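You operate a simulated robot arm through the tools that you are given. There is no shell and no other tool.

You run a simulated two-armed robot. Do the job below in one go: nothing can be reset, and whatever is moved stays where it is left.

JOB
Drop the spoiled piece in the red tub, tip the rest into the red bag and clip it.
Fine: tray level again, rocker to FREE for one pull of the red lever and back to LOCK. Where these are worked on the way, their far stop is far enough and under half their travel is too little: lock rocker.

It is judged by the outcome, as a careful person would: the job done as asked, and still so three seconds after it is handed in. It fails if anything else is knocked over, pushed out of place, dropped, spilled or broken.

ROBOT AND FRAMES
Two 7-joint arms with two-finger grippers on one trunk that stands fixed in place. Base frame: the origin is at the foot of the trunk, x ahead of it, y to its left, z up; the work surface is at about z = 860. Units: mm, degrees, N and s.
The left shoulder is at [33, 175, 1278], the right one opposite. With the tool pointing down near the work surface each hand reaches from about 100 to 820 mm from the base axis, measured 20 degrees to its own side. Payload 2.94 kg a hand.
The tool frame of a hand sits at the grasp point between the pads (the TCP): z along the fingers, y along the line on which they close. The tips reach 30 mm beyond it. The gripper opens to 138 mm. The gripper's body begins 109 mm behind the TCP.
Orientation is that of the tool frame in the base frame, as [roll, pitch, yaw] about the fixed x, y, z axes, in that order (R = Rz(yaw) Ry(pitch) Rx(roll)). With the fingers straight down and closing along the base's y, the tool's x points along the base's -x, its y along +y and its z along -z.

CONTROLS
- The arms move only by the tool servo_tool. It takes "left_steps", "right_steps" or both (then of equal length, played together; a hand with none holds still); each is text: rows parted by semicolons, each of 7 numbers parted by spaces: the shift along the tool's x, y, z in mm, then the turn, a rotation vector about the tool's x, y, z in degrees, then the gripper command, from -1 (fully open) to 1 (shut), values between in proportion. In form: x y z rx ry rz jaw; .... A call has 1 to 20 rows; each row is the pose to reach, as a shift and turn from the pose commanded when the call began, along the tool's axes at that moment. Rows are played at 5 a second. More than 50 mm and 8.6 degrees between two rows, or a gripper value outside its range, and nothing of the call is played. Where a pose cannot be reached the arm comes as near as it can. A force on the tool above 50 N (or 10 N above the force at the start of the call, whichever is more), or a blocked arm, ends the call early, and 0.2 s more pass. Each finger halts on what it meets, pressing with about 21 N; the grip force reading is that of the motor and also rises with nothing between the fingers. The clock runs only during rows and for 0.2 s after the last one: add rows that repeat a pose to give the fingers time. The reply holds the time, the measured pose of the TCP, the force on the tool along the base axes, the opening and the grip force, in the units named above and with some noise, with the torque about the TCP (base axes, N m) and any sound that the robot's microphone picked up.
- Cameras (640 x 400 px; columns grow to the right, rows downward): "scene" is now at [72, -49.5, 1758]; the picture's right is [-0.62, -0.79, 0.00], its down [-0.57, 0.44, -0.70] and it looks along [0.55, -0.43, -0.72] (base axes); focal length 346 px, centre (320, 200). "left" rides on the left gripper at [71, -19, -146] in its tool frame; the picture's right is [0.26, 0.97, 0.00], its down [-0.85, 0.23, -0.48] and it looks along [-0.46, 0.12, 0.88] (tool axes); focal length 280 px, centre (320, 200). "right" rides on the right gripper at [71, 19, -146] in its tool frame; the picture's right is [-0.26, 0.96, 0.00], its down [-0.85, -0.23, -0.48] and it looks along [-0.46, -0.13, 0.88] (tool axes); focal length 280 px, centre (320, 200). There is no depth. A picture from a camera that has moved, and an enlarged one, comes with that camera's place and axes in the base frame and with its lens.
- get_image(camera): a new picture of that camera. The clock stands still meanwhile.
- lift_body(by): slides the trunk up (or, below 0, down) by that many mm; the arms and the scene camera ride with it, the base frame stays. It gives what a move gives, with no picture.
- pan_tilt(pan, tilt): turns the head with the scene camera to pan (to the left, within 120 degrees either way) and tilt (down, from -29 to 69), counted from straight ahead of the robot. It gives what a move gives.
- enlarge(camera, box): a new picture of the part [left, top, right, bottom] of that camera's present view, enlarged. The clock stands still meanwhile.
- finish_job(): hands the job in; it is judged then, once.

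Nothing tells you positions but the pictures and the camera data. Unless the task says otherwise, let go and move clear before handing in.

The tools are called by a JSON object that holds its "name" and its "arguments". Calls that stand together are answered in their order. servo_tool: Moves the arms, as the interface text tells. Its arguments: {"type":"object","properties":{"left_steps":{"type":"string"},"right_steps":{"type":"string"}},"required":[]} The other tools are called the same way: lift_body (by) slides the trunk up or down; pan_tilt (pan, tilt) turns the head that bears the scene camera; get_image (camera) takes a picture; enlarge (camera, box) takes an enlarged picture of a part of a camera's view; finish_job () hands the job in.

At the start:

```text
time_s: 0.0
left_tool_pos: [506.0, -70.6, 1370.2]
left_orientation: [179.9, 0.1, -180.0]
left_contact_force: [0.3, -0.3, -0.2]
left_wrist_torque: [0.01, -0.01, 0.01]
left_gripper_width: 137.8
left_grasp_force: 0.0
right_tool_pos: [453.7, -543.4, 1370.4]
right_orientation: [-179.9, 0.1, -179.9]
right_contact_force: [0.0, 0.4, -0.3]
right_wrist_torque: [0.0, 0.04, -0.02]
right_gripper_width: 138.0
right_grasp_force: 0.1
trunk travel left (down, up): [-450.0, 284.0]
head pan, tilt: [-38.2, 45.9]
```

scene: 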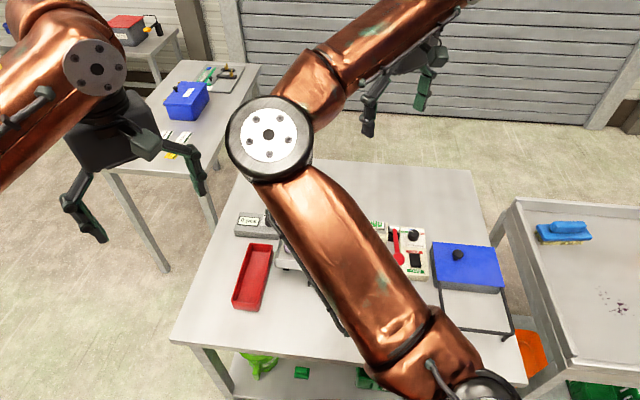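
right: 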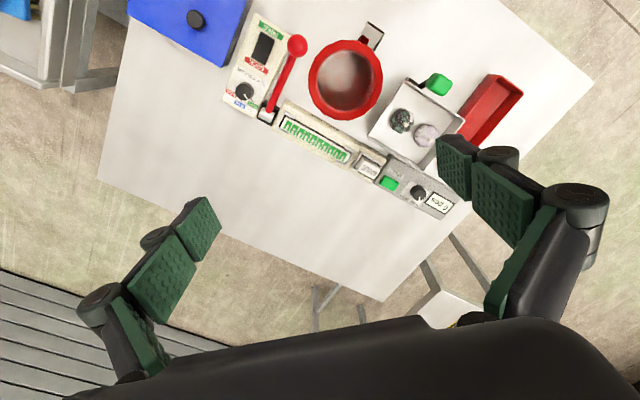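
left: 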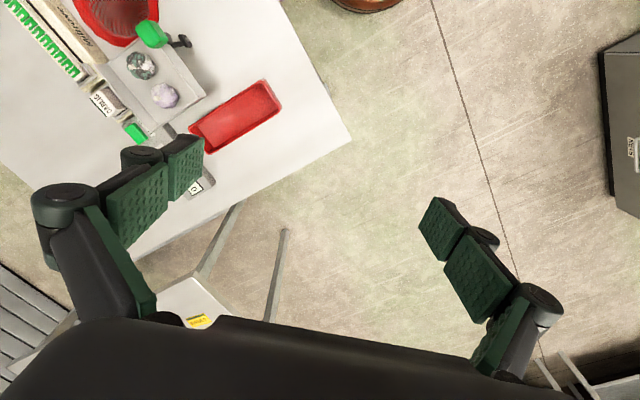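

I see a table with a tray (pan scale?) carrying two round pieces, a red ring (bag mouth), a control box with rocker and red lever, and a red tub. First I look closer.

{"name": "enlarge", "arguments": {"camera": "right", "box": [220, 0, 400, 112]}}

{"name": "enlarge", "arguments": {"camera": "right", "box": [340, 60, 530, 220]}}

{"name": "enlarge", "arguments": {"camera": "left", "box": [0, 0, 300, 188]}}

{"name": "enlarge", "arguments": {"camera": "scene", "box": [170, 150, 540, 390]}}

```text
3.56 times, centred on (310, 56) of right
camera zoom: at [383.5, -523.9, 1515.9], right [0.26, 0.97, 0.0], down [0.85, -0.23, 0.48], along [0.46, -0.12, -0.88], focal length 997 px, centre (356, 712)
```

zoom: 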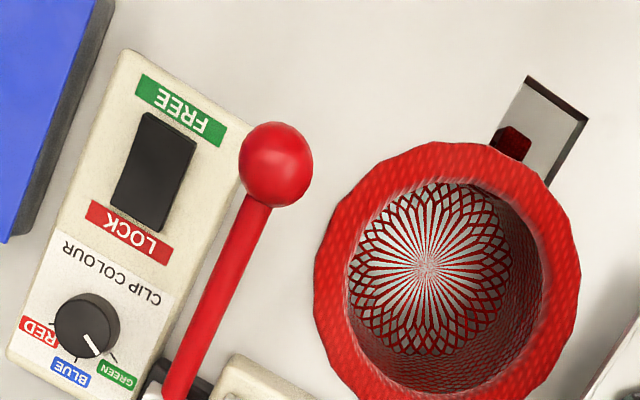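

```text
2.50 times, centred on (435, 140) of right
camera zoom: at [383.5, -523.9, 1515.9], right [0.26, 0.97, 0.0], down [0.85, -0.23, 0.48], along [0.46, -0.12, -0.88], focal length 701 px, centre (32, 350)
```

zoom: 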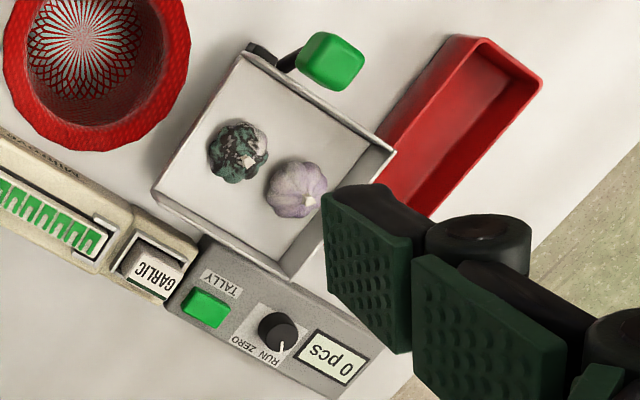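

```text
2.13 times, centred on (150, 94) of left
camera zoom: at [435.1, -90.6, 1515.6], right [-0.26, 0.96, 0.0], down [0.85, 0.23, 0.48], along [0.46, 0.12, -0.88], focal length 597 px, centre (682, 426)
```

zoom: 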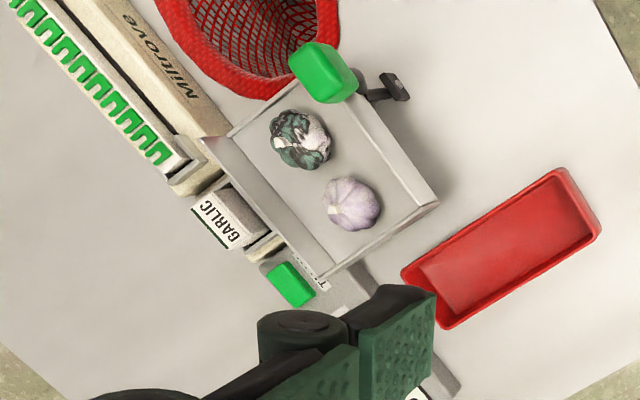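

```text
1.67 times, centred on (355, 270) of scene
camera zoom: at [72.0, -49.5, 1758.0], right [-0.62, -0.79, 0.0], down [-0.57, 0.44, -0.7], along [0.55, -0.43, -0.72], focal length 576 px, centre (262, 83)
```

zoom: 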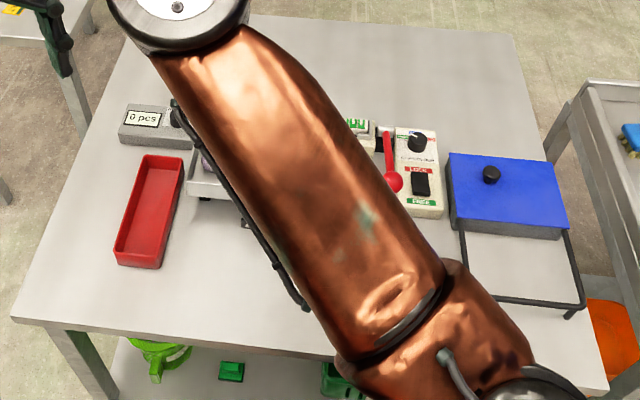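

Two garlics lie on the tray, one blackened/green (spoiled). I move the right hand lower and nearer for a better second view to triangulate.

{"name": "servo_tool", "arguments": {"right_steps": "0 30 40 0 0 0 -1; 0 60 80 0 0 0 -1; 0 90 120 0 0 0 -1; 0 120 150 0 0 0 -1; 0 120 150 0 0 0 -1"}}

{"name": "get_image", "arguments": {"camera": "right"}}

{"name": "get_image", "arguments": {"camera": "scene"}}

```text
time_s: 1.2
left_tool_pos: [505.3, -70.3, 1369.9]
left_orientation: [-179.9, 0.0, -180.0]
left_contact_force: [0.0, 0.0, 1.2]
left_wrist_torque: [0.05, -0.04, -0.01]
left_gripper_width: 138.0
left_grasp_force: 0.1
right_tool_pos: [451.8, -422.7, 1217.5]
right_orientation: [-180.0, 0.1, -180.0]
right_contact_force: [-0.4, 0.1, -1.0]
right_wrist_torque: [0.05, 0.0, -0.02]
right_gripper_width: 138.2
right_grasp_force: 0.1
trunk travel left (down, up): [-450.0, 284.0]
head pan, tilt: [-38.2, 45.9]
```

```text
taken
camera right: at [382.1, -403.6, 1364.3], right [0.26, 0.97, 0.0], down [0.85, -0.23, 0.48], along [0.46, -0.12, -0.88], focal length 280 px, centre (320, 200)
```

right: 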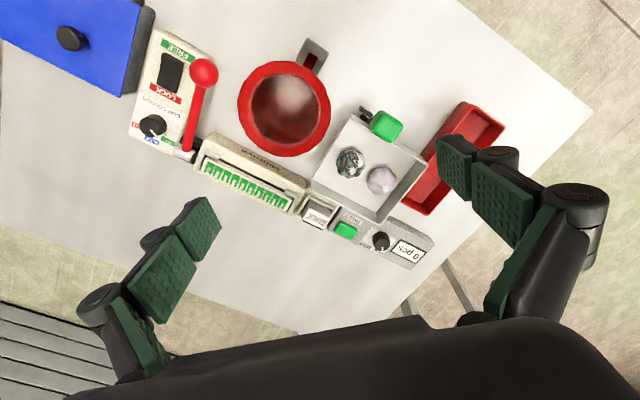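

```text
taken
camera scene: at [71.8, -51.0, 1758.0], right [-0.62, -0.79, 0.0], down [-0.56, 0.44, -0.69], along [0.55, -0.43, -0.72], focal length 346 px, centre (320, 200)
```

scene: 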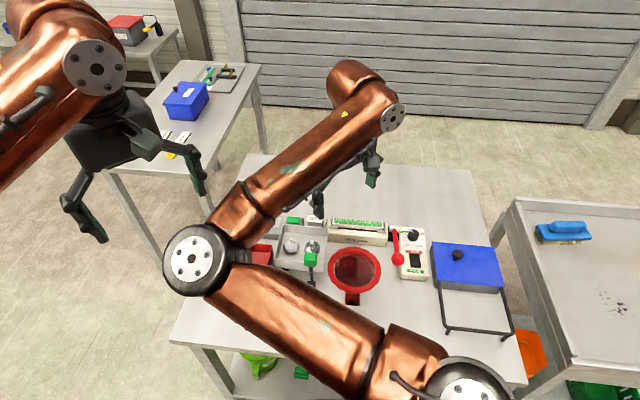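

{"name": "enlarge", "arguments": {"camera": "right", "box": [300, 80, 530, 280]}}

{"name": "enlarge", "arguments": {"camera": "right", "box": [120, 10, 350, 220]}}

{"name": "enlarge", "arguments": {"camera": "scene", "box": [230, 200, 400, 310]}}

{"name": "enlarge", "arguments": {"camera": "scene", "box": [370, 210, 530, 350]}}

{"name": "get_image", "arguments": {"camera": "left"}}

```text
2.00 times, centred on (415, 180) of right
camera zoom: at [382.1, -403.6, 1364.3], right [0.26, 0.97, 0.0], down [0.85, -0.23, 0.48], along [0.46, -0.12, -0.88], focal length 561 px, centre (130, 240)
```

zoom: 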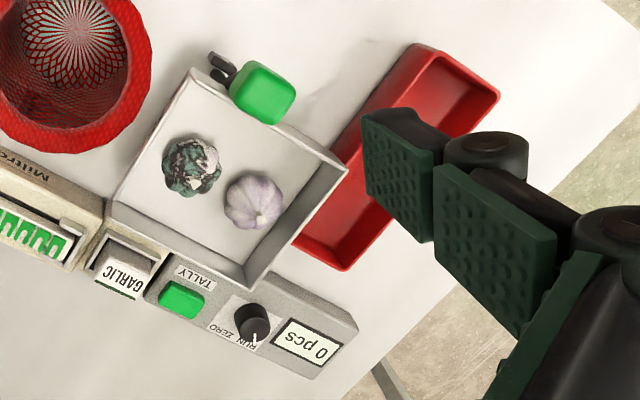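

```text
1.90 times, centred on (235, 115) of right
camera zoom: at [382.1, -403.6, 1364.3], right [0.26, 0.97, 0.0], down [0.85, -0.23, 0.48], along [0.46, -0.12, -0.88], focal length 534 px, centre (482, 362)
```

zoom: 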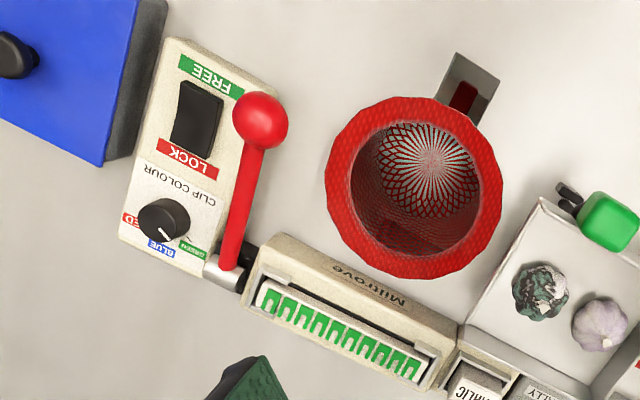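

```text
3.64 times, centred on (315, 255) of scene
camera zoom: at [71.8, -51.0, 1758.0], right [-0.62, -0.79, 0.0], down [-0.56, 0.44, -0.69], along [0.55, -0.43, -0.72], focal length 1256 px, centre (338, 0)
```

zoom: 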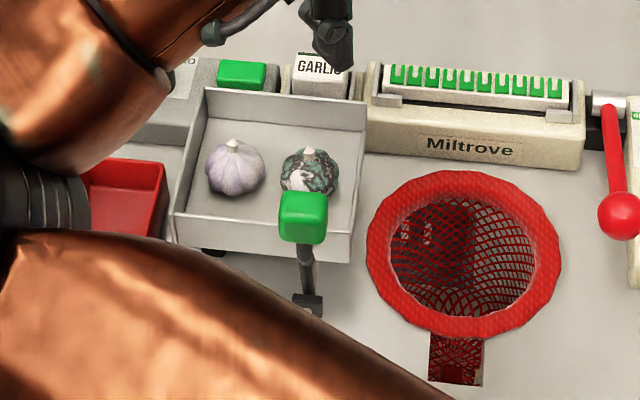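

```text
2.86 times, centred on (450, 280) of scene
camera zoom: at [71.8, -51.0, 1758.0], right [-0.62, -0.79, 0.0], down [-0.56, 0.44, -0.69], along [0.55, -0.43, -0.72], focal length 987 px, centre (-51, -29)
```

zoom: 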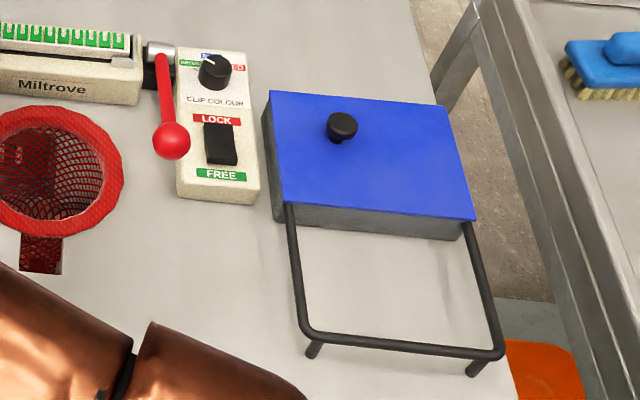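

```text
taken
camera left: at [434.8, -92.0, 1515.6], right [-0.26, 0.96, 0.0], down [0.85, 0.23, 0.48], along [0.46, 0.13, -0.88], focal length 280 px, centre (320, 200)
```

left: 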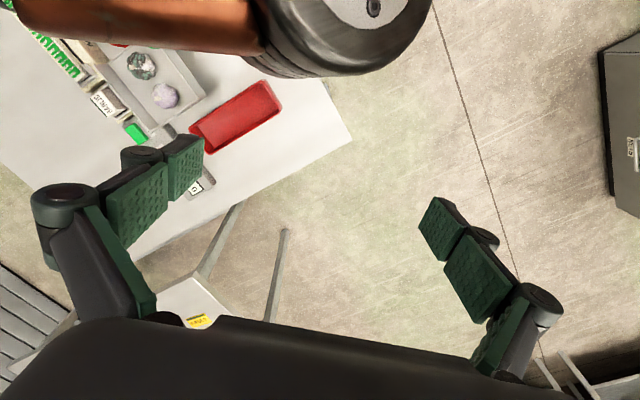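

The machine is turned about 45° (its front faces the robot); the tray centre is near (580,-378), the spoiled garlic near (552,-399,945), the tub near (620,-230), the tip handle knob near (485,-346,1018), the lever ball near (372,-562,955). I take a front view to learn the handle and ring heights.

{"name": "servo_tool", "arguments": {"right_steps": "8 32 3 0 0 7.5 -1; 16 64 6 0 0 15 -1; 25 95 10 0 0 22.5 -1; 33 127 13 0 0 30 -1; 41 158 16 0 0 37.5 -1; 50 190 20 0 0 45 -1; 50 190 20 0 0 45 -1"}}

{"name": "get_image", "arguments": {"camera": "right"}}

{"name": "get_image", "arguments": {"camera": "scene"}}

```text
time_s: 2.8
left_tool_pos: [507.4, -73.2, 1368.6]
left_orientation: [179.9, -0.2, 180.0]
left_contact_force: [-0.1, -1.2, 0.3]
left_wrist_torque: [0.13, 0.04, 0.02]
left_gripper_width: 138.0
left_grasp_force: 0.1
right_tool_pos: [403.6, -238.2, 1199.2]
right_orientation: [180.0, -0.1, 135.0]
right_contact_force: [0.3, 0.7, -0.9]
right_wrist_torque: [0.12, 0.03, 0.01]
right_gripper_width: 137.9
right_grasp_force: 0.0
right hand out of reach, approached as far as the arm can: row 4
trunk travel left (down, up): [-450.0, 284.0]
head pan, tilt: [-38.2, 45.9]
```

```text
taken
camera right: at [368.6, -174.5, 1345.4], right [0.87, 0.5, 0.0], down [0.44, -0.76, 0.47], along [0.24, -0.41, -0.88], focal length 280 px, centre (320, 200)
```

right: 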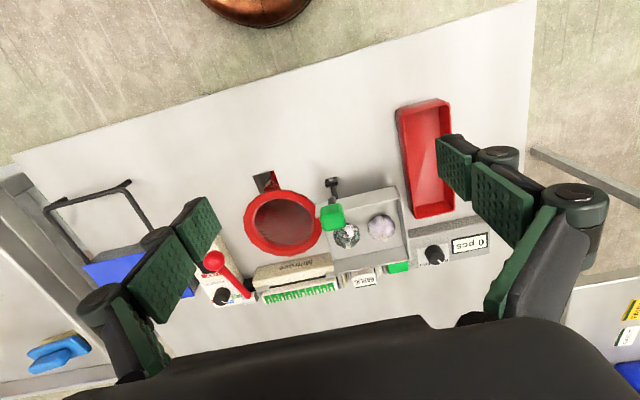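

```text
taken
camera scene: at [73.4, -53.9, 1757.8], right [-0.62, -0.79, 0.0], down [-0.57, 0.45, -0.69], along [0.55, -0.43, -0.72], focal length 346 px, centre (320, 200)
```

scene: 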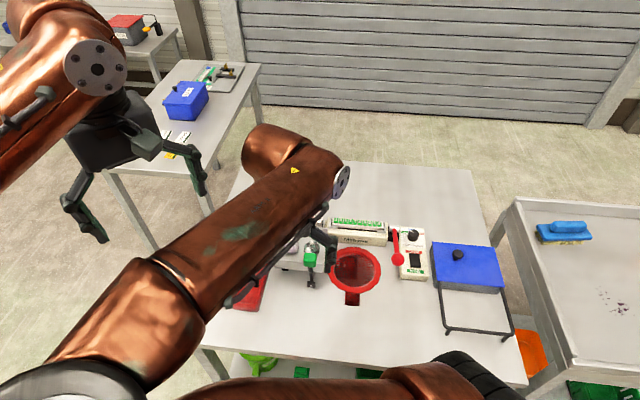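

{"name": "enlarge", "arguments": {"camera": "right", "box": [220, 150, 420, 300]}}

{"name": "enlarge", "arguments": {"camera": "right", "box": [300, 160, 420, 280]}}

{"name": "enlarge", "arguments": {"camera": "right", "box": [180, 160, 350, 310]}}

```text
2.67 times, centred on (320, 225) of right
camera zoom: at [368.6, -174.5, 1345.4], right [0.87, 0.5, 0.0], down [0.44, -0.76, 0.47], along [0.24, -0.41, -0.88], focal length 748 px, centre (320, 133)
```

zoom: 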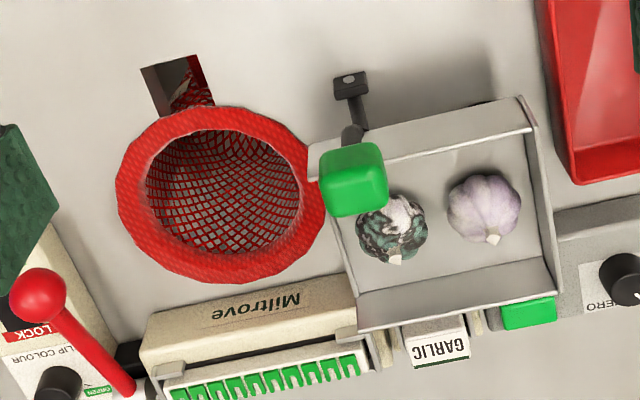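

```text
3.33 times, centred on (360, 220) of right
camera zoom: at [368.6, -174.5, 1345.4], right [0.87, 0.5, 0.0], down [0.44, -0.76, 0.47], along [0.24, -0.41, -0.88], focal length 935 px, centre (187, 133)
```

zoom: 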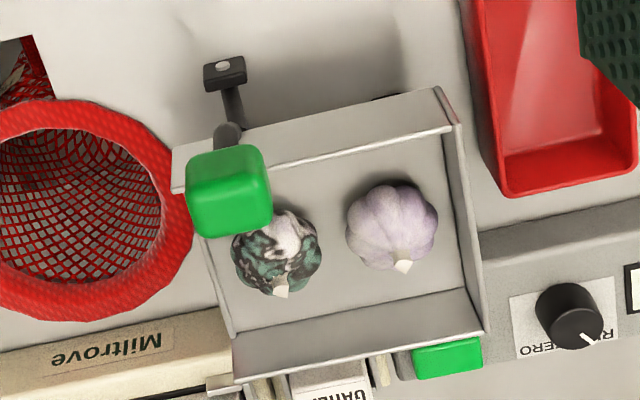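

```text
2.67 times, centred on (265, 235) of right
camera zoom: at [368.6, -174.5, 1345.4], right [0.87, 0.5, 0.0], down [0.44, -0.76, 0.47], along [0.24, -0.41, -0.88], focal length 748 px, centre (467, 107)
```

zoom: 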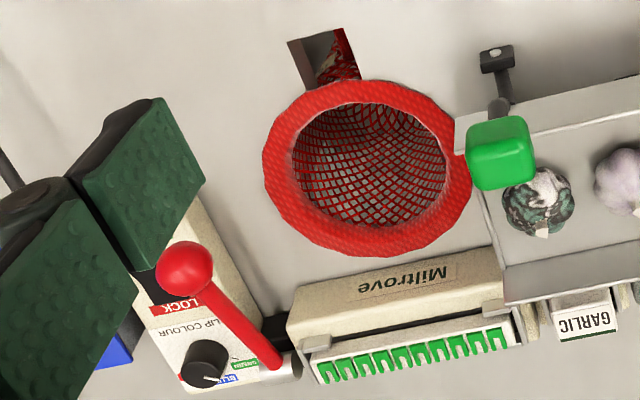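

The bag hangs from a ring in the table; the tray's open side faces the bag, with the tip handle on an axle along the front-back direction. I bring the right hand above the spoiled garlic, turned so the fingers clear both the knob and the good garlic.

{"name": "servo_tool", "arguments": {"right_steps": "-28 -1 8 0 0 -7.5 0; -55 -2 16 0 0 -15 0; -83 -3 25 0 0 -22.5 0; -111 -4 40 0 0 -30 0; -138 -5 55 0 0 -37.5 0; -166 -6 70 0 0 -45 0; -194 -7 85 0 0 -52.5 0; -221 -7 100 0 0 -60 0; -221 -7 109 0 0 -60 0; -221 -7 109 0 0 -60 0"}}

{"name": "get_image", "arguments": {"camera": "right"}}

{"name": "get_image", "arguments": {"camera": "scene"}}

```text
time_s: 5.0
left_tool_pos: [506.2, -69.9, 1369.6]
left_orientation: [180.0, 0.0, -179.8]
left_contact_force: [0.4, 0.2, 0.2]
left_wrist_torque: [0.02, -0.02, 0.01]
left_gripper_width: 138.0
left_grasp_force: 0.0
right_tool_pos: [554.8, -393.4, 1090.4]
right_orientation: [180.0, 0.0, -165.0]
right_contact_force: [0.0, -0.2, -0.8]
right_wrist_torque: [0.02, 0.0, -0.02]
right_gripper_width: 68.9
right_grasp_force: 0.1
trunk travel left (down, up): [-450.0, 284.0]
head pan, tilt: [-38.2, 45.9]
```

```text
taken
camera right: at [482.4, -393.9, 1236.6], right [0.0, 1.0, 0.0], down [0.88, 0.0, 0.48], along [0.48, 0.0, -0.88], focal length 280 px, centre (320, 200)
```

right: 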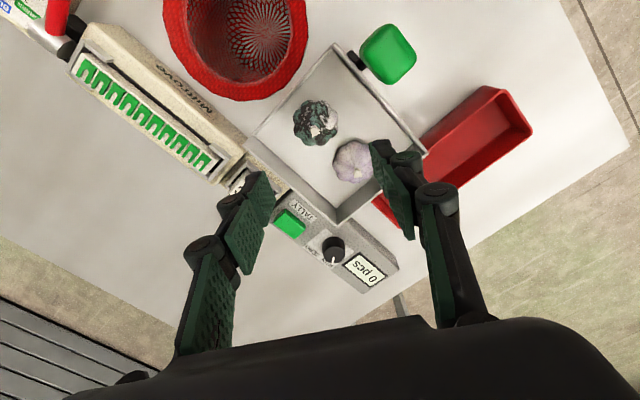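

```text
taken
camera scene: at [72.3, -49.6, 1758.0], right [-0.62, -0.79, 0.0], down [-0.57, 0.44, -0.7], along [0.55, -0.43, -0.72], focal length 346 px, centre (320, 200)
```

scene: 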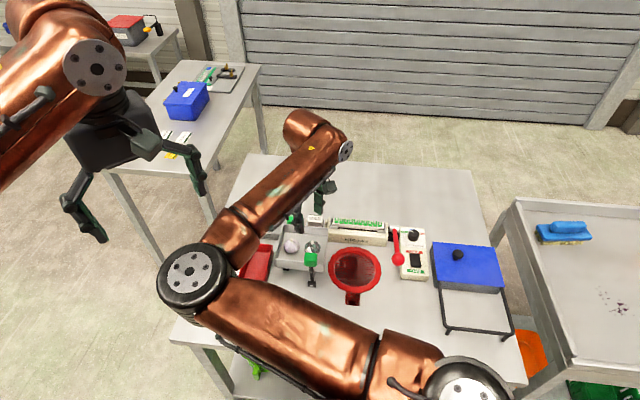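

Spoiled garlic refined to about (552,-399). I descend part way with a 69 mm opening.

{"name": "servo_tool", "arguments": {"right_steps": "4 -5 30 0 0 0 0; 4 -5 60 0 0 0 0; 4 -5 90 0 0 0 0; 4 -5 110 0 0 0 0; 4 -5 125 0 0 0 0; 4 -5 125 0 0 0 0"}}

{"name": "get_image", "arguments": {"camera": "right"}}

{"name": "enlarge", "arguments": {"camera": "scene", "box": [230, 180, 400, 310]}}

```text
time_s: 6.4
left_tool_pos: [506.0, -70.2, 1368.3]
left_orientation: [180.0, 0.0, -180.0]
left_contact_force: [-0.1, 0.4, 0.4]
left_wrist_torque: [0.01, 0.01, -0.02]
left_gripper_width: 138.2
left_grasp_force: 0.0
right_tool_pos: [553.8, -399.1, 965.2]
right_orientation: [-180.0, 0.0, -164.9]
right_contact_force: [-1.1, 1.0, -0.2]
right_wrist_torque: [0.01, 0.0, -0.03]
right_gripper_width: 69.2
right_grasp_force: 0.0
trunk travel left (down, up): [-450.0, 284.0]
head pan, tilt: [-38.2, 45.9]
```

```text
taken
camera right: at [480.5, -400.2, 1110.5], right [0.0, 1.0, 0.0], down [0.88, 0.0, 0.48], along [0.48, 0.0, -0.88], focal length 280 px, centre (320, 200)
```

right: 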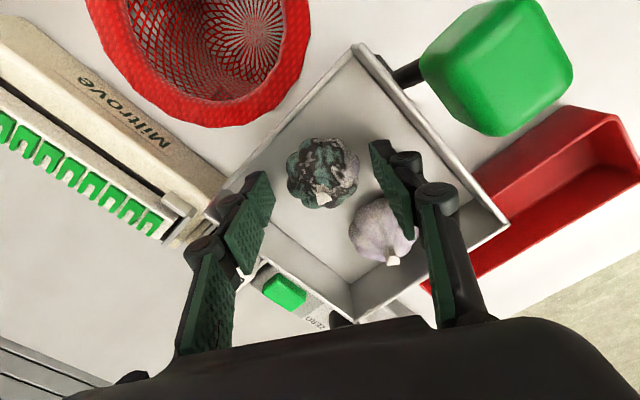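

```text
3.08 times, centred on (315, 245) of scene
camera zoom: at [72.0, -49.3, 1758.0], right [-0.62, -0.79, 0.0], down [-0.57, 0.44, -0.7], along [0.55, -0.43, -0.72], focal length 1063 px, centre (335, 62)
```

zoom: 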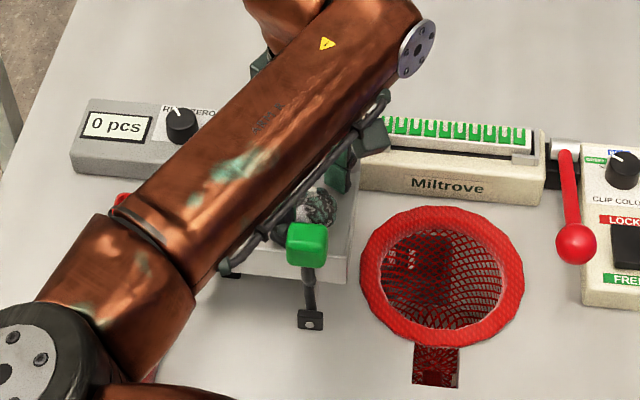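

{"name": "servo_tool", "arguments": {"right_steps": "0 0 5 0 0 0 0; 0 0 10 0 0 0 0; 0 0 10 0 0 0 0"}}

{"name": "enlarge", "arguments": {"camera": "right", "box": [180, 60, 520, 330]}}

```text
time_s: 7.2
left_tool_pos: [503.9, -68.5, 1371.0]
left_orientation: [-179.9, 0.1, -180.0]
left_contact_force: [0.0, -0.1, -1.0]
left_wrist_torque: [0.02, -0.06, -0.01]
left_gripper_width: 137.9
left_grasp_force: 0.1
right_tool_pos: [552.8, -398.5, 958.9]
right_orientation: [-179.7, 0.3, -164.9]
right_contact_force: [2.3, 3.5, 24.9]
right_wrist_torque: [0.38, 0.01, -0.17]
right_gripper_width: 73.8
right_grasp_force: 5.8
trunk travel left (down, up): [-450.0, 284.0]
head pan, tilt: [-38.2, 45.9]
```

```text
1.48 times, centred on (350, 195) of right
camera zoom: at [479.3, -398.6, 1104.8], right [0.0, 1.0, 0.0], down [0.88, 0.0, 0.48], along [0.48, 0.0, -0.88], focal length 415 px, centre (276, 207)
```

zoom: 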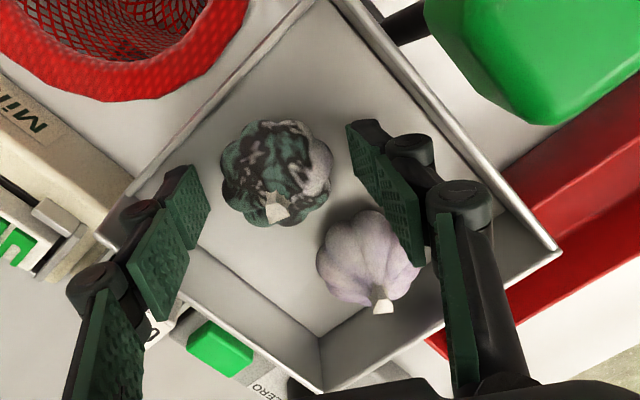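

The fingertips touched the tray floor (floor about z=929). I lift a little and close on the garlic.

{"name": "servo_tool", "arguments": {"right_steps": "0 0 -4 0 0 0 0; 0 0 -8 0 0 0 0; 0 0 -8 0 0 0 0.2; 0 0 -8 0 0 0 0.5; 0 0 -8 0 0 0 0.5; 0 0 -8 0 0 0 0.5; 0 0 -8 0 0 0 0.5"}}

{"name": "get_image", "arguments": {"camera": "right"}}

```text
time_s: 8.8
left_tool_pos: [505.7, -68.7, 1370.3]
left_orientation: [-180.0, 0.0, -180.0]
left_contact_force: [-0.5, -0.4, 0.6]
left_wrist_torque: [0.0, 0.01, 0.01]
left_gripper_width: 138.2
left_grasp_force: 0.2
right_tool_pos: [551.7, -400.1, 962.6]
right_orientation: [180.0, 0.0, -165.0]
right_contact_force: [-0.1, -0.6, 0.4]
right_wrist_torque: [-0.01, -0.02, 0.0]
right_gripper_width: 46.0
right_grasp_force: 21.3
trunk travel left (down, up): [-450.0, 284.0]
head pan, tilt: [-38.2, 45.9]
```

```text
taken
camera right: at [479.9, -399.9, 1109.5], right [0.0, 1.0, 0.0], down [0.88, 0.0, 0.48], along [0.48, 0.0, -0.88], focal length 280 px, centre (320, 200)
```

right: 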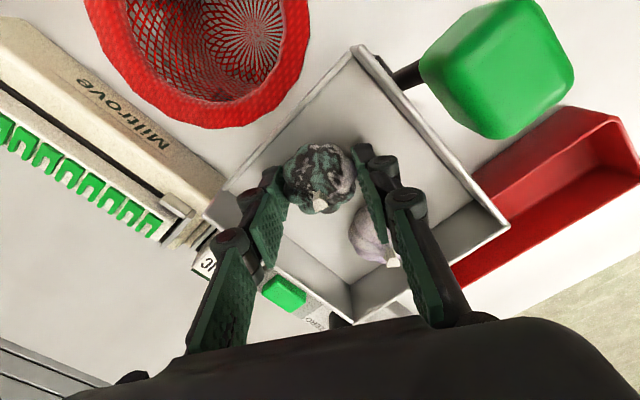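

Gripped at 46 mm. Lift, then carry to above the red tub, turning so fingers align with the tub's long side.

{"name": "servo_tool", "arguments": {"right_steps": "0 0 -20 0 0 0 0.6; 0 0 -50 0 0 0 0.6; 0 0 -85 0 0 0 0.6; 0 0 -118 0 0 0 0.6; -22 30 -118 0 0 -6 0.6; -43 59 -118 0 0 -12 0.6; -65 89 -118 0 0 -18 0.6; -86 118 -118 0 0 -24 0.6; -108 148 -118 0 0 -30 0.6; -108 148 -118 0 0 -30 0.6"}}

{"name": "get_image", "arguments": {"camera": "right"}}

{"name": "get_image", "arguments": {"camera": "scene"}}

{"name": "get_image", "arguments": {"camera": "left"}}

```text
time_s: 11.0
left_tool_pos: [506.7, -69.0, 1369.8]
left_orientation: [-179.9, -0.1, -179.9]
left_contact_force: [0.5, -0.7, 0.6]
left_wrist_torque: [0.01, -0.04, 0.0]
left_gripper_width: 137.8
left_grasp_force: 0.0
right_tool_pos: [623.3, -232.7, 1081.9]
right_orientation: [179.9, -0.1, -134.8]
right_contact_force: [-0.2, -0.8, -0.1]
right_wrist_torque: [0.06, -0.03, -0.01]
right_gripper_width: 45.9
right_grasp_force: 21.2
right hand out of reach, approached as far as the arm can: row 9, 10
trunk travel left (down, up): [-450.0, 284.0]
head pan, tilt: [-38.2, 45.9]
```

```text
taken
camera right: at [560.2, -269.6, 1228.8], right [-0.5, 0.87, 0.0], down [0.76, 0.44, 0.47], along [0.41, 0.24, -0.88], focal length 280 px, centre (320, 200)
```

right: 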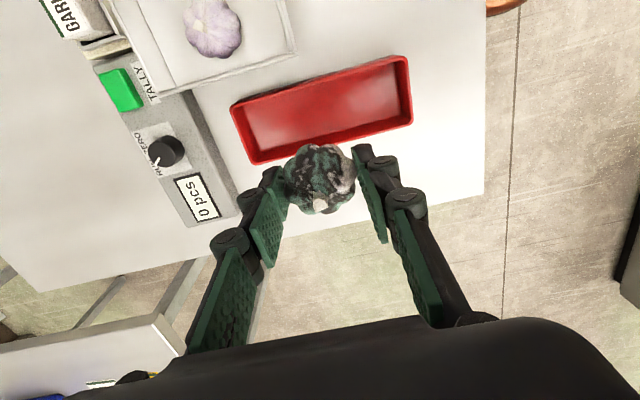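

```text
taken
camera scene: at [71.9, -48.8, 1758.1], right [-0.62, -0.79, 0.0], down [-0.57, 0.44, -0.7], along [0.55, -0.43, -0.72], focal length 346 px, centre (320, 200)
```

scene: 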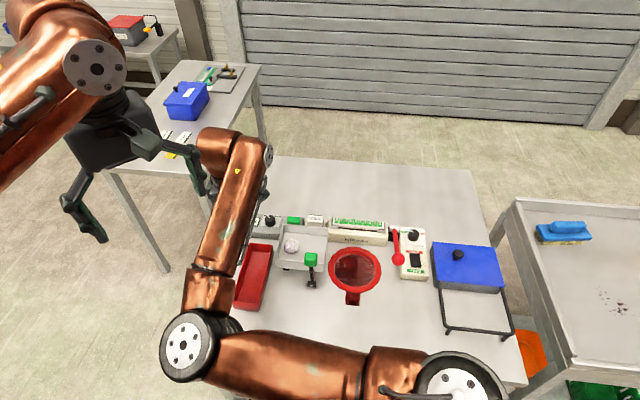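

```text
taken
camera left: at [434.9, -90.0, 1515.6], right [-0.26, 0.96, 0.0], down [0.85, 0.23, 0.48], along [0.46, 0.12, -0.88], focal length 280 px, centre (320, 200)
```

left: 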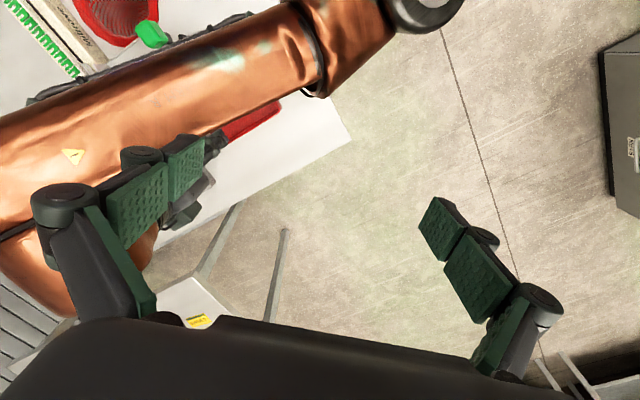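

The garlic is over the tub (centre about (617,-234)). I move the left hand out of the way and lower the right hand part way.

{"name": "servo_tool", "arguments": {"left_steps": "0 45 0 0 0 0 -1; 0 90 0 0 0 0 -1; 0 135 0 0 0 0 -1; 0 180 0 0 0 0 -1; 0 220 0 0 0 0 -1"}}

{"name": "servo_tool", "arguments": {"right_steps": "5 3 30 0 0 0 0.6; 5 3 60 0 0 0 0.6; 5 3 90 0 0 0 0.6; 5 3 120 0 0 0 0.6; 5 3 120 0 0 0 0.6"}}

{"name": "get_image", "arguments": {"camera": "right"}}

{"name": "get_image", "arguments": {"camera": "left"}}

```text
time_s: 12.2
left_tool_pos: [507.8, 151.4, 1369.2]
left_orientation: [-179.9, 0.0, -180.0]
left_contact_force: [0.4, 1.4, -0.9]
left_wrist_torque: [-0.06, -0.03, 0.0]
left_gripper_width: 137.7
left_grasp_force: 0.0
right_tool_pos: [622.0, -232.1, 1083.6]
right_orientation: [-179.9, -0.2, -134.9]
right_contact_force: [-0.3, 0.0, -0.6]
right_wrist_torque: [-0.02, -0.02, 0.02]
right_gripper_width: 46.2
right_grasp_force: 20.9
trunk travel left (down, up): [-450.0, 284.0]
head pan, tilt: [-38.2, 45.9]
```

```text
time_s: 13.4
left_tool_pos: [507.1, 150.1, 1369.9]
left_orientation: [-179.9, -0.1, -179.9]
left_contact_force: [-0.5, -0.3, 1.1]
left_wrist_torque: [-0.01, 0.0, 0.0]
left_gripper_width: 137.8
left_grasp_force: 0.1
right_tool_pos: [617.3, -234.8, 962.9]
right_orientation: [-179.9, 0.1, -134.9]
right_contact_force: [0.7, -0.2, -0.1]
right_wrist_torque: [0.0, -0.05, -0.03]
right_gripper_width: 46.0
right_grasp_force: 21.1
right hand out of reach, approached as far as the arm can: row 1, 2
trunk travel left (down, up): [-450.0, 284.0]
head pan, tilt: [-38.2, 45.9]
```

```text
taken
camera right: at [554.6, -272.1, 1109.1], right [-0.5, 0.87, 0.0], down [0.76, 0.44, 0.48], along [0.41, 0.24, -0.88], focal length 280 px, centre (320, 200)
```

right: 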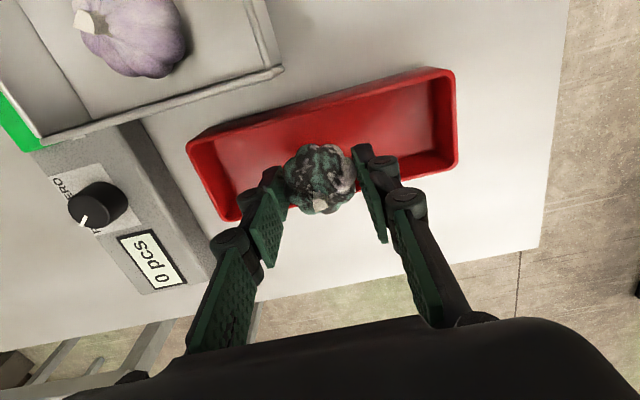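

```text
taken
camera left: at [436.1, 129.6, 1515.0], right [-0.26, 0.96, 0.0], down [0.85, 0.23, 0.48], along [0.46, 0.12, -0.88], focal length 280 px, centre (320, 200)
```

left: 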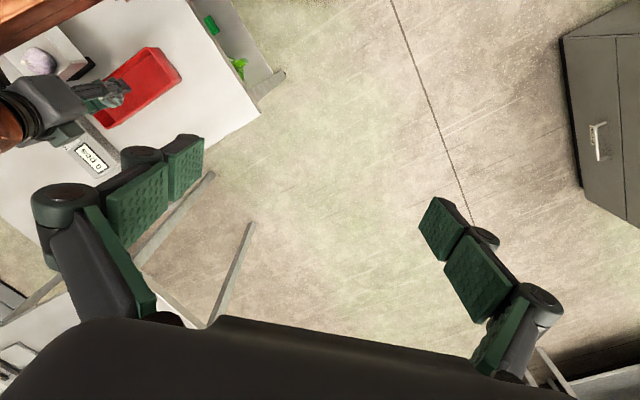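

{"name": "servo_tool", "arguments": {"right_steps": "3 2 20 0 0 0 0.6; 3 2 35 0 0 0 0.6; 3 2 45 0 0 0 0.6; 3 2 50 0 0 0 0.6; 3 2 50 0 0 0 0.6"}}

{"name": "get_image", "arguments": {"camera": "right"}}

```text
time_s: 14.6
left_tool_pos: [507.3, 150.6, 1369.3]
left_orientation: [-179.9, 0.0, -179.8]
left_contact_force: [-0.4, 0.2, 0.0]
left_wrist_torque: [-0.03, 0.01, 0.0]
left_gripper_width: 138.0
left_grasp_force: 0.0
right_tool_pos: [614.6, -235.9, 912.4]
right_orientation: [-179.9, 0.0, -134.9]
right_contact_force: [0.8, 0.3, -0.2]
right_wrist_torque: [-0.03, -0.01, -0.03]
right_gripper_width: 45.9
right_grasp_force: 20.8
trunk travel left (down, up): [-450.0, 284.0]
head pan, tilt: [-38.2, 45.9]
```

```text
taken
camera right: at [552.0, -272.0, 1058.6], right [-0.5, 0.87, 0.0], down [0.76, 0.44, 0.48], along [0.41, 0.24, -0.88], focal length 280 px, centre (320, 200)
```

right: 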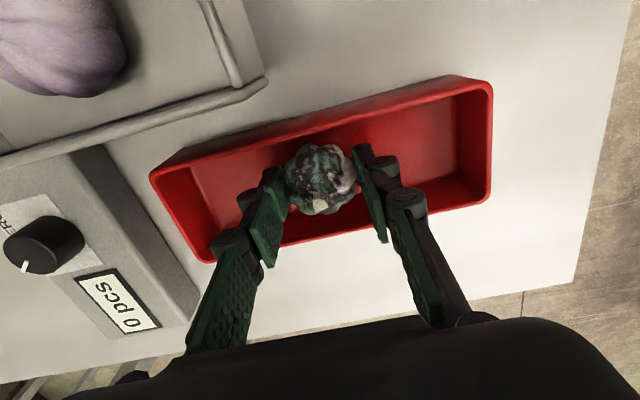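

{"name": "servo_tool", "arguments": {"right_steps": "0 0 4 0 0 0 0.6; 0 0 7 0 0 0 0.6; 0 0 7 0 0 0 0.4; 0 0 7 0 0 0 0.2; 0 0 7 0 0 0 0; 0 0 7 0 0 0 -0.1; 0 0 7 0 0 0 -0.1; 0 0 7 0 0 0 -0.1"}}

{"name": "get_image", "arguments": {"camera": "right"}}

```text
time_s: 16.4
left_tool_pos: [506.3, 149.8, 1368.4]
left_orientation: [-179.9, 0.0, -179.8]
left_contact_force: [0.9, 0.5, 0.1]
left_wrist_torque: [-0.02, -0.04, -0.01]
left_gripper_width: 138.0
left_grasp_force: 0.1
right_tool_pos: [615.0, -236.1, 905.3]
right_orientation: [-179.9, 0.1, -134.9]
right_contact_force: [-0.2, 0.3, 0.5]
right_wrist_torque: [0.0, -0.03, -0.01]
right_gripper_width: 76.0
right_grasp_force: 0.0
trunk travel left (down, up): [-450.0, 284.0]
head pan, tilt: [-38.2, 45.9]
```

```text
taken
camera right: at [551.4, -272.8, 1052.2], right [-0.5, 0.87, 0.0], down [0.76, 0.44, 0.48], along [0.41, 0.24, -0.88], focal length 280 px, centre (320, 200)
```

right: 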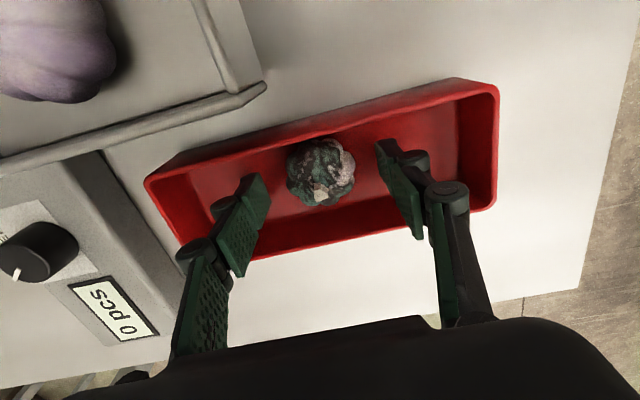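

The spoiled garlic rests in the tub. I raise and move to a point above the green tip handle.

{"name": "servo_tool", "arguments": {"right_steps": "0 0 -45 0 0 0 -0.1; 0 0 -90 0 0 0 -0.1; 0 0 -135 0 0 0 -0.1; 0 0 -180 0 0 0 -0.1; 0 0 -225 0 0 0 -0.1; 42 4 -225 0 0 0 -0.1; 85 7 -225 0 0 0 -0.1; 127 10 -225 0 0 0 -0.1; 170 14 -225 0 0 0 -0.1; 170 14 -225 0 0 0 -0.1"}}

{"name": "get_image", "arguments": {"camera": "right"}}

{"name": "get_image", "arguments": {"camera": "scene"}}

```text
time_s: 18.6
left_tool_pos: [508.0, 150.1, 1368.3]
left_orientation: [-179.9, 0.1, -179.8]
left_contact_force: [0.2, 0.4, -0.8]
left_wrist_torque: [-0.03, 0.01, 0.01]
left_gripper_width: 138.1
left_grasp_force: 0.1
right_tool_pos: [485.5, -345.1, 1128.9]
right_orientation: [-179.9, -0.1, -134.9]
right_contact_force: [-0.4, 0.3, -0.1]
right_wrist_torque: [-0.05, 0.01, 0.0]
right_gripper_width: 75.8
right_grasp_force: 0.0
right hand out of reach, approached as far as the arm can: row 3, 4
trunk travel left (down, up): [-450.0, 284.0]
head pan, tilt: [-38.2, 45.9]
```

```text
taken
camera right: at [422.1, -382.9, 1275.6], right [-0.5, 0.87, 0.0], down [0.76, 0.44, 0.47], along [0.41, 0.24, -0.88], focal length 280 px, centre (320, 200)
```

right: 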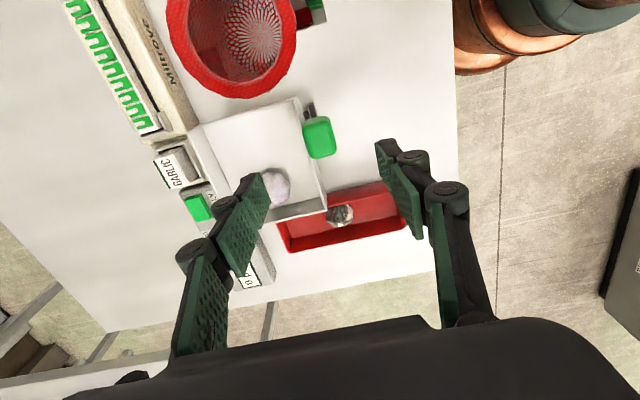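

```text
taken
camera scene: at [72.5, -47.6, 1758.0], right [-0.62, -0.79, 0.0], down [-0.57, 0.44, -0.7], along [0.55, -0.43, -0.72], focal length 346 px, centre (320, 200)
```

scene: 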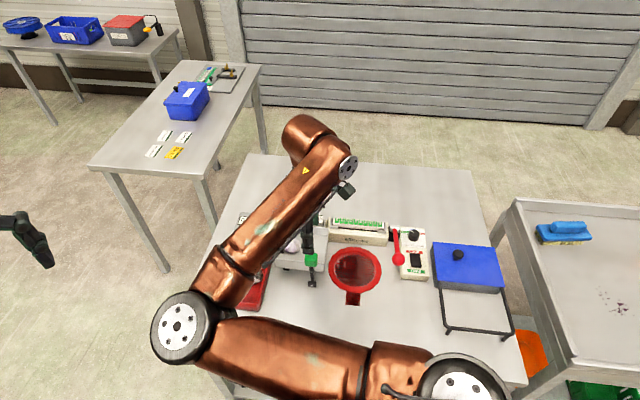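

{"name": "enlarge", "arguments": {"camera": "right", "box": [180, 60, 360, 240]}}

{"name": "enlarge", "arguments": {"camera": "scene", "box": [80, 50, 270, 190]}}

{"name": "enlarge", "arguments": {"camera": "scene", "box": [270, 200, 440, 310]}}

```text
2.22 times, centred on (270, 150) of right
camera zoom: at [422.1, -382.9, 1275.6], right [-0.5, 0.87, 0.0], down [0.76, 0.44, 0.47], along [0.41, 0.24, -0.88], focal length 623 px, centre (431, 311)
```

zoom: 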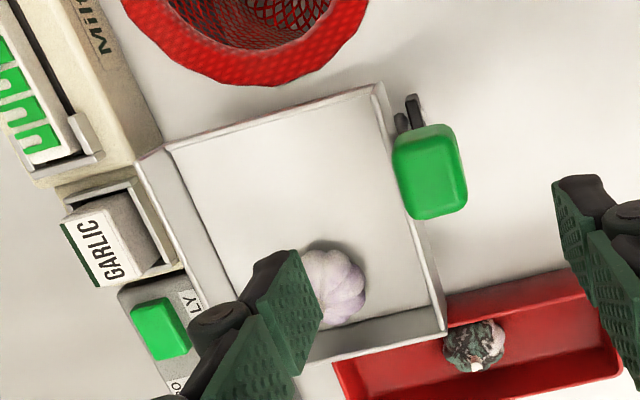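

```text
2.86 times, centred on (175, 120) of scene
camera zoom: at [72.5, -47.6, 1758.0], right [-0.62, -0.79, 0.0], down [-0.57, 0.44, -0.7], along [0.55, -0.43, -0.72], focal length 987 px, centre (734, 429)
```

zoom: 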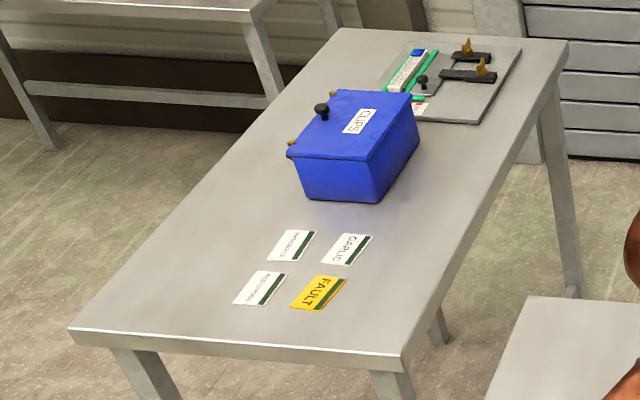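

```text
3.64 times, centred on (355, 255) of scene
camera zoom: at [72.5, -47.6, 1758.0], right [-0.62, -0.79, 0.0], down [-0.57, 0.44, -0.7], along [0.55, -0.43, -0.72], focal length 1256 px, centre (193, 0)
```

zoom: 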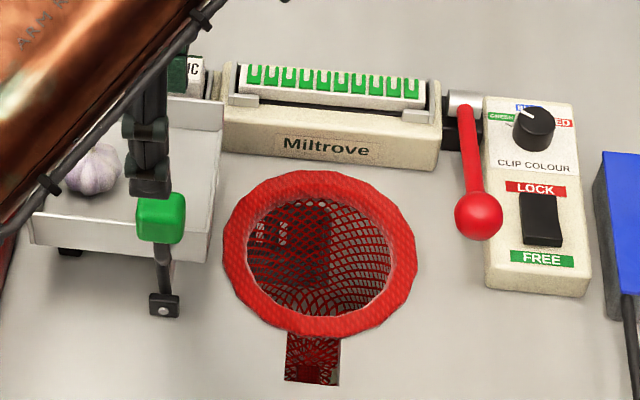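

The knob is directly below the hand. I lower around it and grip it front-to-back, so it can turn between the pads.

{"name": "servo_tool", "arguments": {"right_steps": "0 0 30 0 0 0 -0.1; 0 0 60 0 0 0 -0.1; 0 0 85 0 0 0 -0.1; 0 0 104 0 0 0 -0.1; 0 0 104 0 0 0 -0.1"}}

{"name": "get_image", "arguments": {"camera": "right"}}

```text
time_s: 19.8
left_tool_pos: [506.7, 150.3, 1369.0]
left_orientation: [180.0, 0.0, -179.9]
left_contact_force: [-0.3, 0.3, -0.4]
left_wrist_torque: [0.02, -0.02, -0.01]
left_gripper_width: 138.1
left_grasp_force: 0.1
right_tool_pos: [489.0, -351.1, 1035.3]
right_orientation: [-180.0, 0.0, -134.9]
right_contact_force: [-0.6, -0.9, 0.0]
right_wrist_torque: [-0.03, -0.02, 0.05]
right_gripper_width: 76.1
right_grasp_force: 0.0
right hand out of reach, approached as far as the arm can: row 3, 4, 5
trunk travel left (down, up): [-450.0, 284.0]
head pan, tilt: [-38.2, 45.9]
```

```text
taken
camera right: at [426.3, -388.5, 1182.4], right [-0.5, 0.87, 0.0], down [0.76, 0.44, 0.48], along [0.41, 0.24, -0.88], focal length 280 px, centre (320, 200)
```

right: 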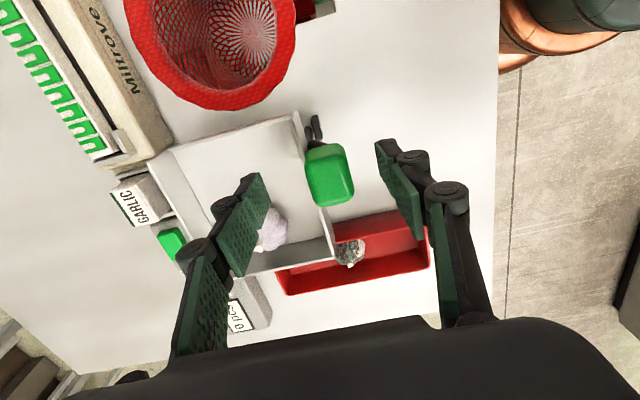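

This wrist turn is at its limit here. I go up, turn the hand 90° so the fingers straddle the knob left-right, and will tip by following the arc.

{"name": "servo_tool", "arguments": {"right_steps": "0 0 -40 0 0 0 -0.1; 0 0 -80 0 0 0 -0.1; 0 0 -90 0 0 8 -0.1; 0 0 -90 0 0 16 -0.1; 0 0 -90 0 0 24 -0.1; 0 0 -90 0 0 32 -0.1; 0 0 -90 0 0 40 -0.1; 0 0 -90 0 0 48 -0.1; 0 0 -90 0 0 56 -0.1; 0 0 -90 0 0 64 -0.1; 0 0 -90 0 0 72 -0.1; 0 0 -90 0 0 80 -0.1; 0 0 -90 0 0 88 -0.1; 0 0 -90 0 0 90 -0.1; 0 0 -90 0 0 90 -0.1"}}

{"name": "get_image", "arguments": {"camera": "right"}}

```text
time_s: 23.0
left_tool_pos: [508.2, 151.9, 1369.4]
left_orientation: [-179.9, 0.1, -180.0]
left_contact_force: [-0.5, -0.2, 0.5]
left_wrist_torque: [-0.03, -0.02, -0.02]
left_gripper_width: 137.6
left_grasp_force: 0.1
right_tool_pos: [489.6, -351.3, 1125.1]
right_orientation: [-180.0, 0.0, 134.9]
right_contact_force: [-1.0, -0.1, 0.4]
right_wrist_torque: [0.0, -0.01, 0.02]
right_gripper_width: 76.0
right_grasp_force: 0.1
trunk travel left (down, up): [-450.0, 284.0]
head pan, tilt: [-38.2, 45.9]
```

```text
taken
camera right: at [454.4, -288.2, 1272.5], right [0.87, 0.5, 0.0], down [0.44, -0.76, 0.48], along [0.24, -0.41, -0.88], focal length 280 px, centre (320, 200)
```

right: 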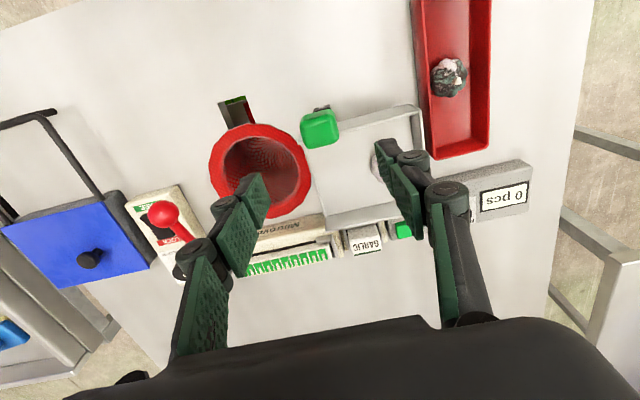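

{"name": "servo_tool", "arguments": {"right_steps": "7 2 35 0 0 0 0; 7 2 65 0 0 0 0.1; 7 2 90 0 0 0 0.1; 7 2 90 0 0 0 0.1"}}

{"name": "get_image", "arguments": {"camera": "right"}}

{"name": "enlarge", "arguments": {"camera": "scene", "box": [230, 180, 440, 320]}}

```text
time_s: 24.0
left_tool_pos: [507.5, 152.0, 1369.8]
left_orientation: [-180.0, 0.1, -179.9]
left_contact_force: [-0.1, 0.5, 0.1]
left_wrist_torque: [0.01, -0.01, 0.01]
left_gripper_width: 138.0
left_grasp_force: 0.1
right_tool_pos: [489.7, -349.1, 1038.5]
right_orientation: [179.9, 0.0, 135.1]
right_contact_force: [-0.2, -0.3, 0.1]
right_wrist_torque: [-0.01, -0.04, 0.0]
right_gripper_width: 62.1
right_grasp_force: 0.0
right hand out of reach, approached as far as the arm can: row 3, 4
trunk travel left (down, up): [-450.0, 284.0]
head pan, tilt: [-38.2, 45.9]
```

```text
taken
camera right: at [453.8, -287.2, 1183.9], right [0.87, 0.5, 0.0], down [0.44, -0.76, 0.48], along [0.24, -0.41, -0.88], focal length 280 px, centre (320, 200)
```

right: 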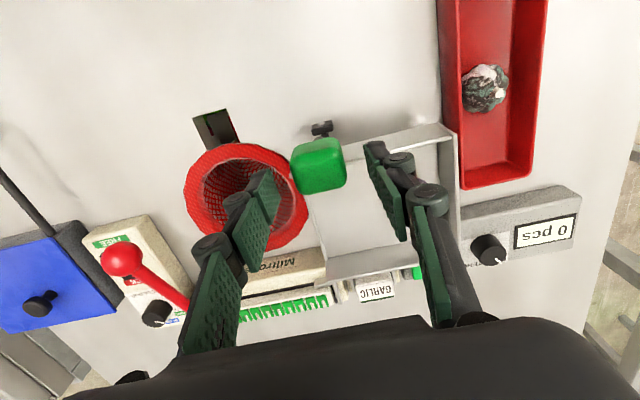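

```text
2.86 times, centred on (335, 250) of scene
camera zoom: at [71.7, -48.5, 1758.1], right [-0.62, -0.79, 0.0], down [-0.57, 0.44, -0.7], along [0.55, -0.43, -0.72], focal length 987 px, centre (277, 57)
```

zoom: 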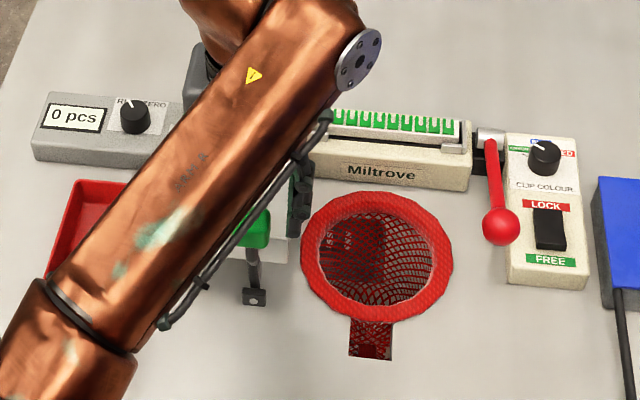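

The arm is too folded at this height; raising the trunk should give room. I lift the trunk 150 mm (hands ride up).

{"name": "lift_body", "arguments": {"by": 150}}

{"name": "servo_tool", "arguments": {"right_steps": "0 0 40 0 0 0 0.1; 0 0 80 0 0 0 0.1; 0 0 110 0 0 0 0.1; 0 0 110 0 0 0 0.1"}}

{"name": "get_image", "arguments": {"camera": "right"}}

{"name": "get_image", "arguments": {"camera": "scene"}}

```text
time_s: 25.8
left_tool_pos: [505.4, 149.6, 1518.9]
left_orientation: [-179.9, 0.0, -179.9]
left_contact_force: [0.7, 0.7, -0.1]
left_wrist_torque: [-0.03, -0.02, 0.02]
left_gripper_width: 137.8
left_grasp_force: 0.1
right_tool_pos: [489.3, -350.3, 1187.3]
right_orientation: [-179.9, 0.0, 135.1]
right_contact_force: [-0.3, -0.1, 0.9]
right_wrist_torque: [-0.02, -0.01, -0.01]
right_gripper_width: 62.4
right_grasp_force: 0.2
trunk travel left (down, up): [-600.0, 134.0]
head pan, tilt: [-38.2, 45.9]
```

```text
time_s: 26.8
left_tool_pos: [506.8, 151.4, 1520.2]
left_orientation: [-179.9, 0.0, -179.9]
left_contact_force: [-0.1, 0.1, -0.2]
left_wrist_torque: [0.02, 0.04, 0.01]
left_gripper_width: 137.9
left_grasp_force: 0.0
right_tool_pos: [492.8, -356.1, 1084.1]
right_orientation: [179.8, 0.8, 134.6]
right_contact_force: [0.3, 0.4, 0.3]
right_wrist_torque: [-0.02, -0.02, 0.03]
right_gripper_width: 62.0
right_grasp_force: 0.1
right hand out of reach, approached as far as the arm can: row 2
trunk travel left (down, up): [-600.0, 134.0]
head pan, tilt: [-38.2, 45.9]
```

```text
taken
camera right: at [456.0, -291.7, 1228.7], right [0.87, 0.49, 0.01], down [0.43, -0.76, 0.49], along [0.25, -0.42, -0.87], focal length 280 px, centre (320, 200)
```

right: 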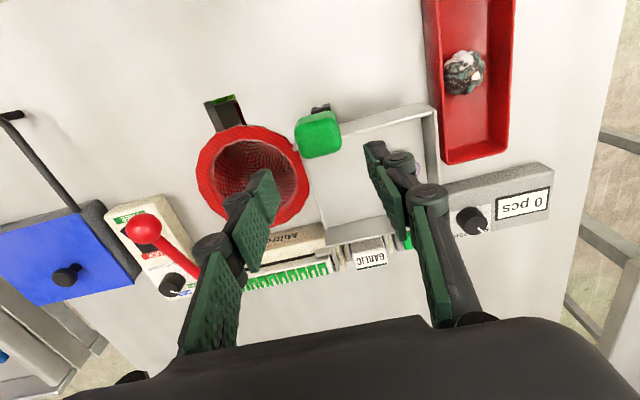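

```text
taken
camera scene: at [48.4, -48.7, 1907.8], right [-0.62, -0.79, 0.0], down [-0.57, 0.44, -0.7], along [0.55, -0.43, -0.72], focal length 346 px, centre (320, 200)
```

scene: 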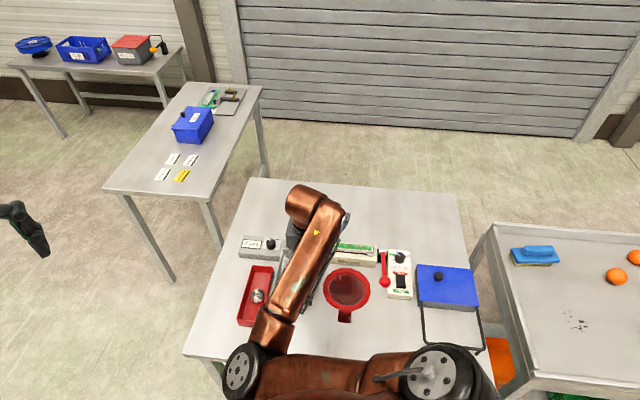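

{"name": "servo_tool", "arguments": {"right_steps": "0 0 0 0 0 0 0.1; 0 0 0 0 0 0 0.1; 0 0 15 0 0 0 0.1; 0 0 30 0 0 0 0.1; 0 0 30 0 0 0 0.1; 0 0 30 0 0 0 0.1"}}

```text
time_s: 28.1
left_tool_pos: [505.2, 150.8, 1519.6]
left_orientation: [-180.0, 0.0, -180.0]
left_contact_force: [1.2, -0.1, 0.2]
left_wrist_torque: [-0.01, 0.04, -0.02]
left_gripper_width: 138.1
left_grasp_force: 0.1
right_tool_pos: [497.0, -364.9, 1060.2]
right_orientation: [179.7, 1.7, 134.1]
right_contact_force: [0.9, 0.3, -0.3]
right_wrist_torque: [0.01, 0.02, 0.03]
right_gripper_width: 62.2
right_grasp_force: 0.1
trunk travel left (down, up): [-600.0, 134.0]
head pan, tilt: [-38.2, 45.9]
```

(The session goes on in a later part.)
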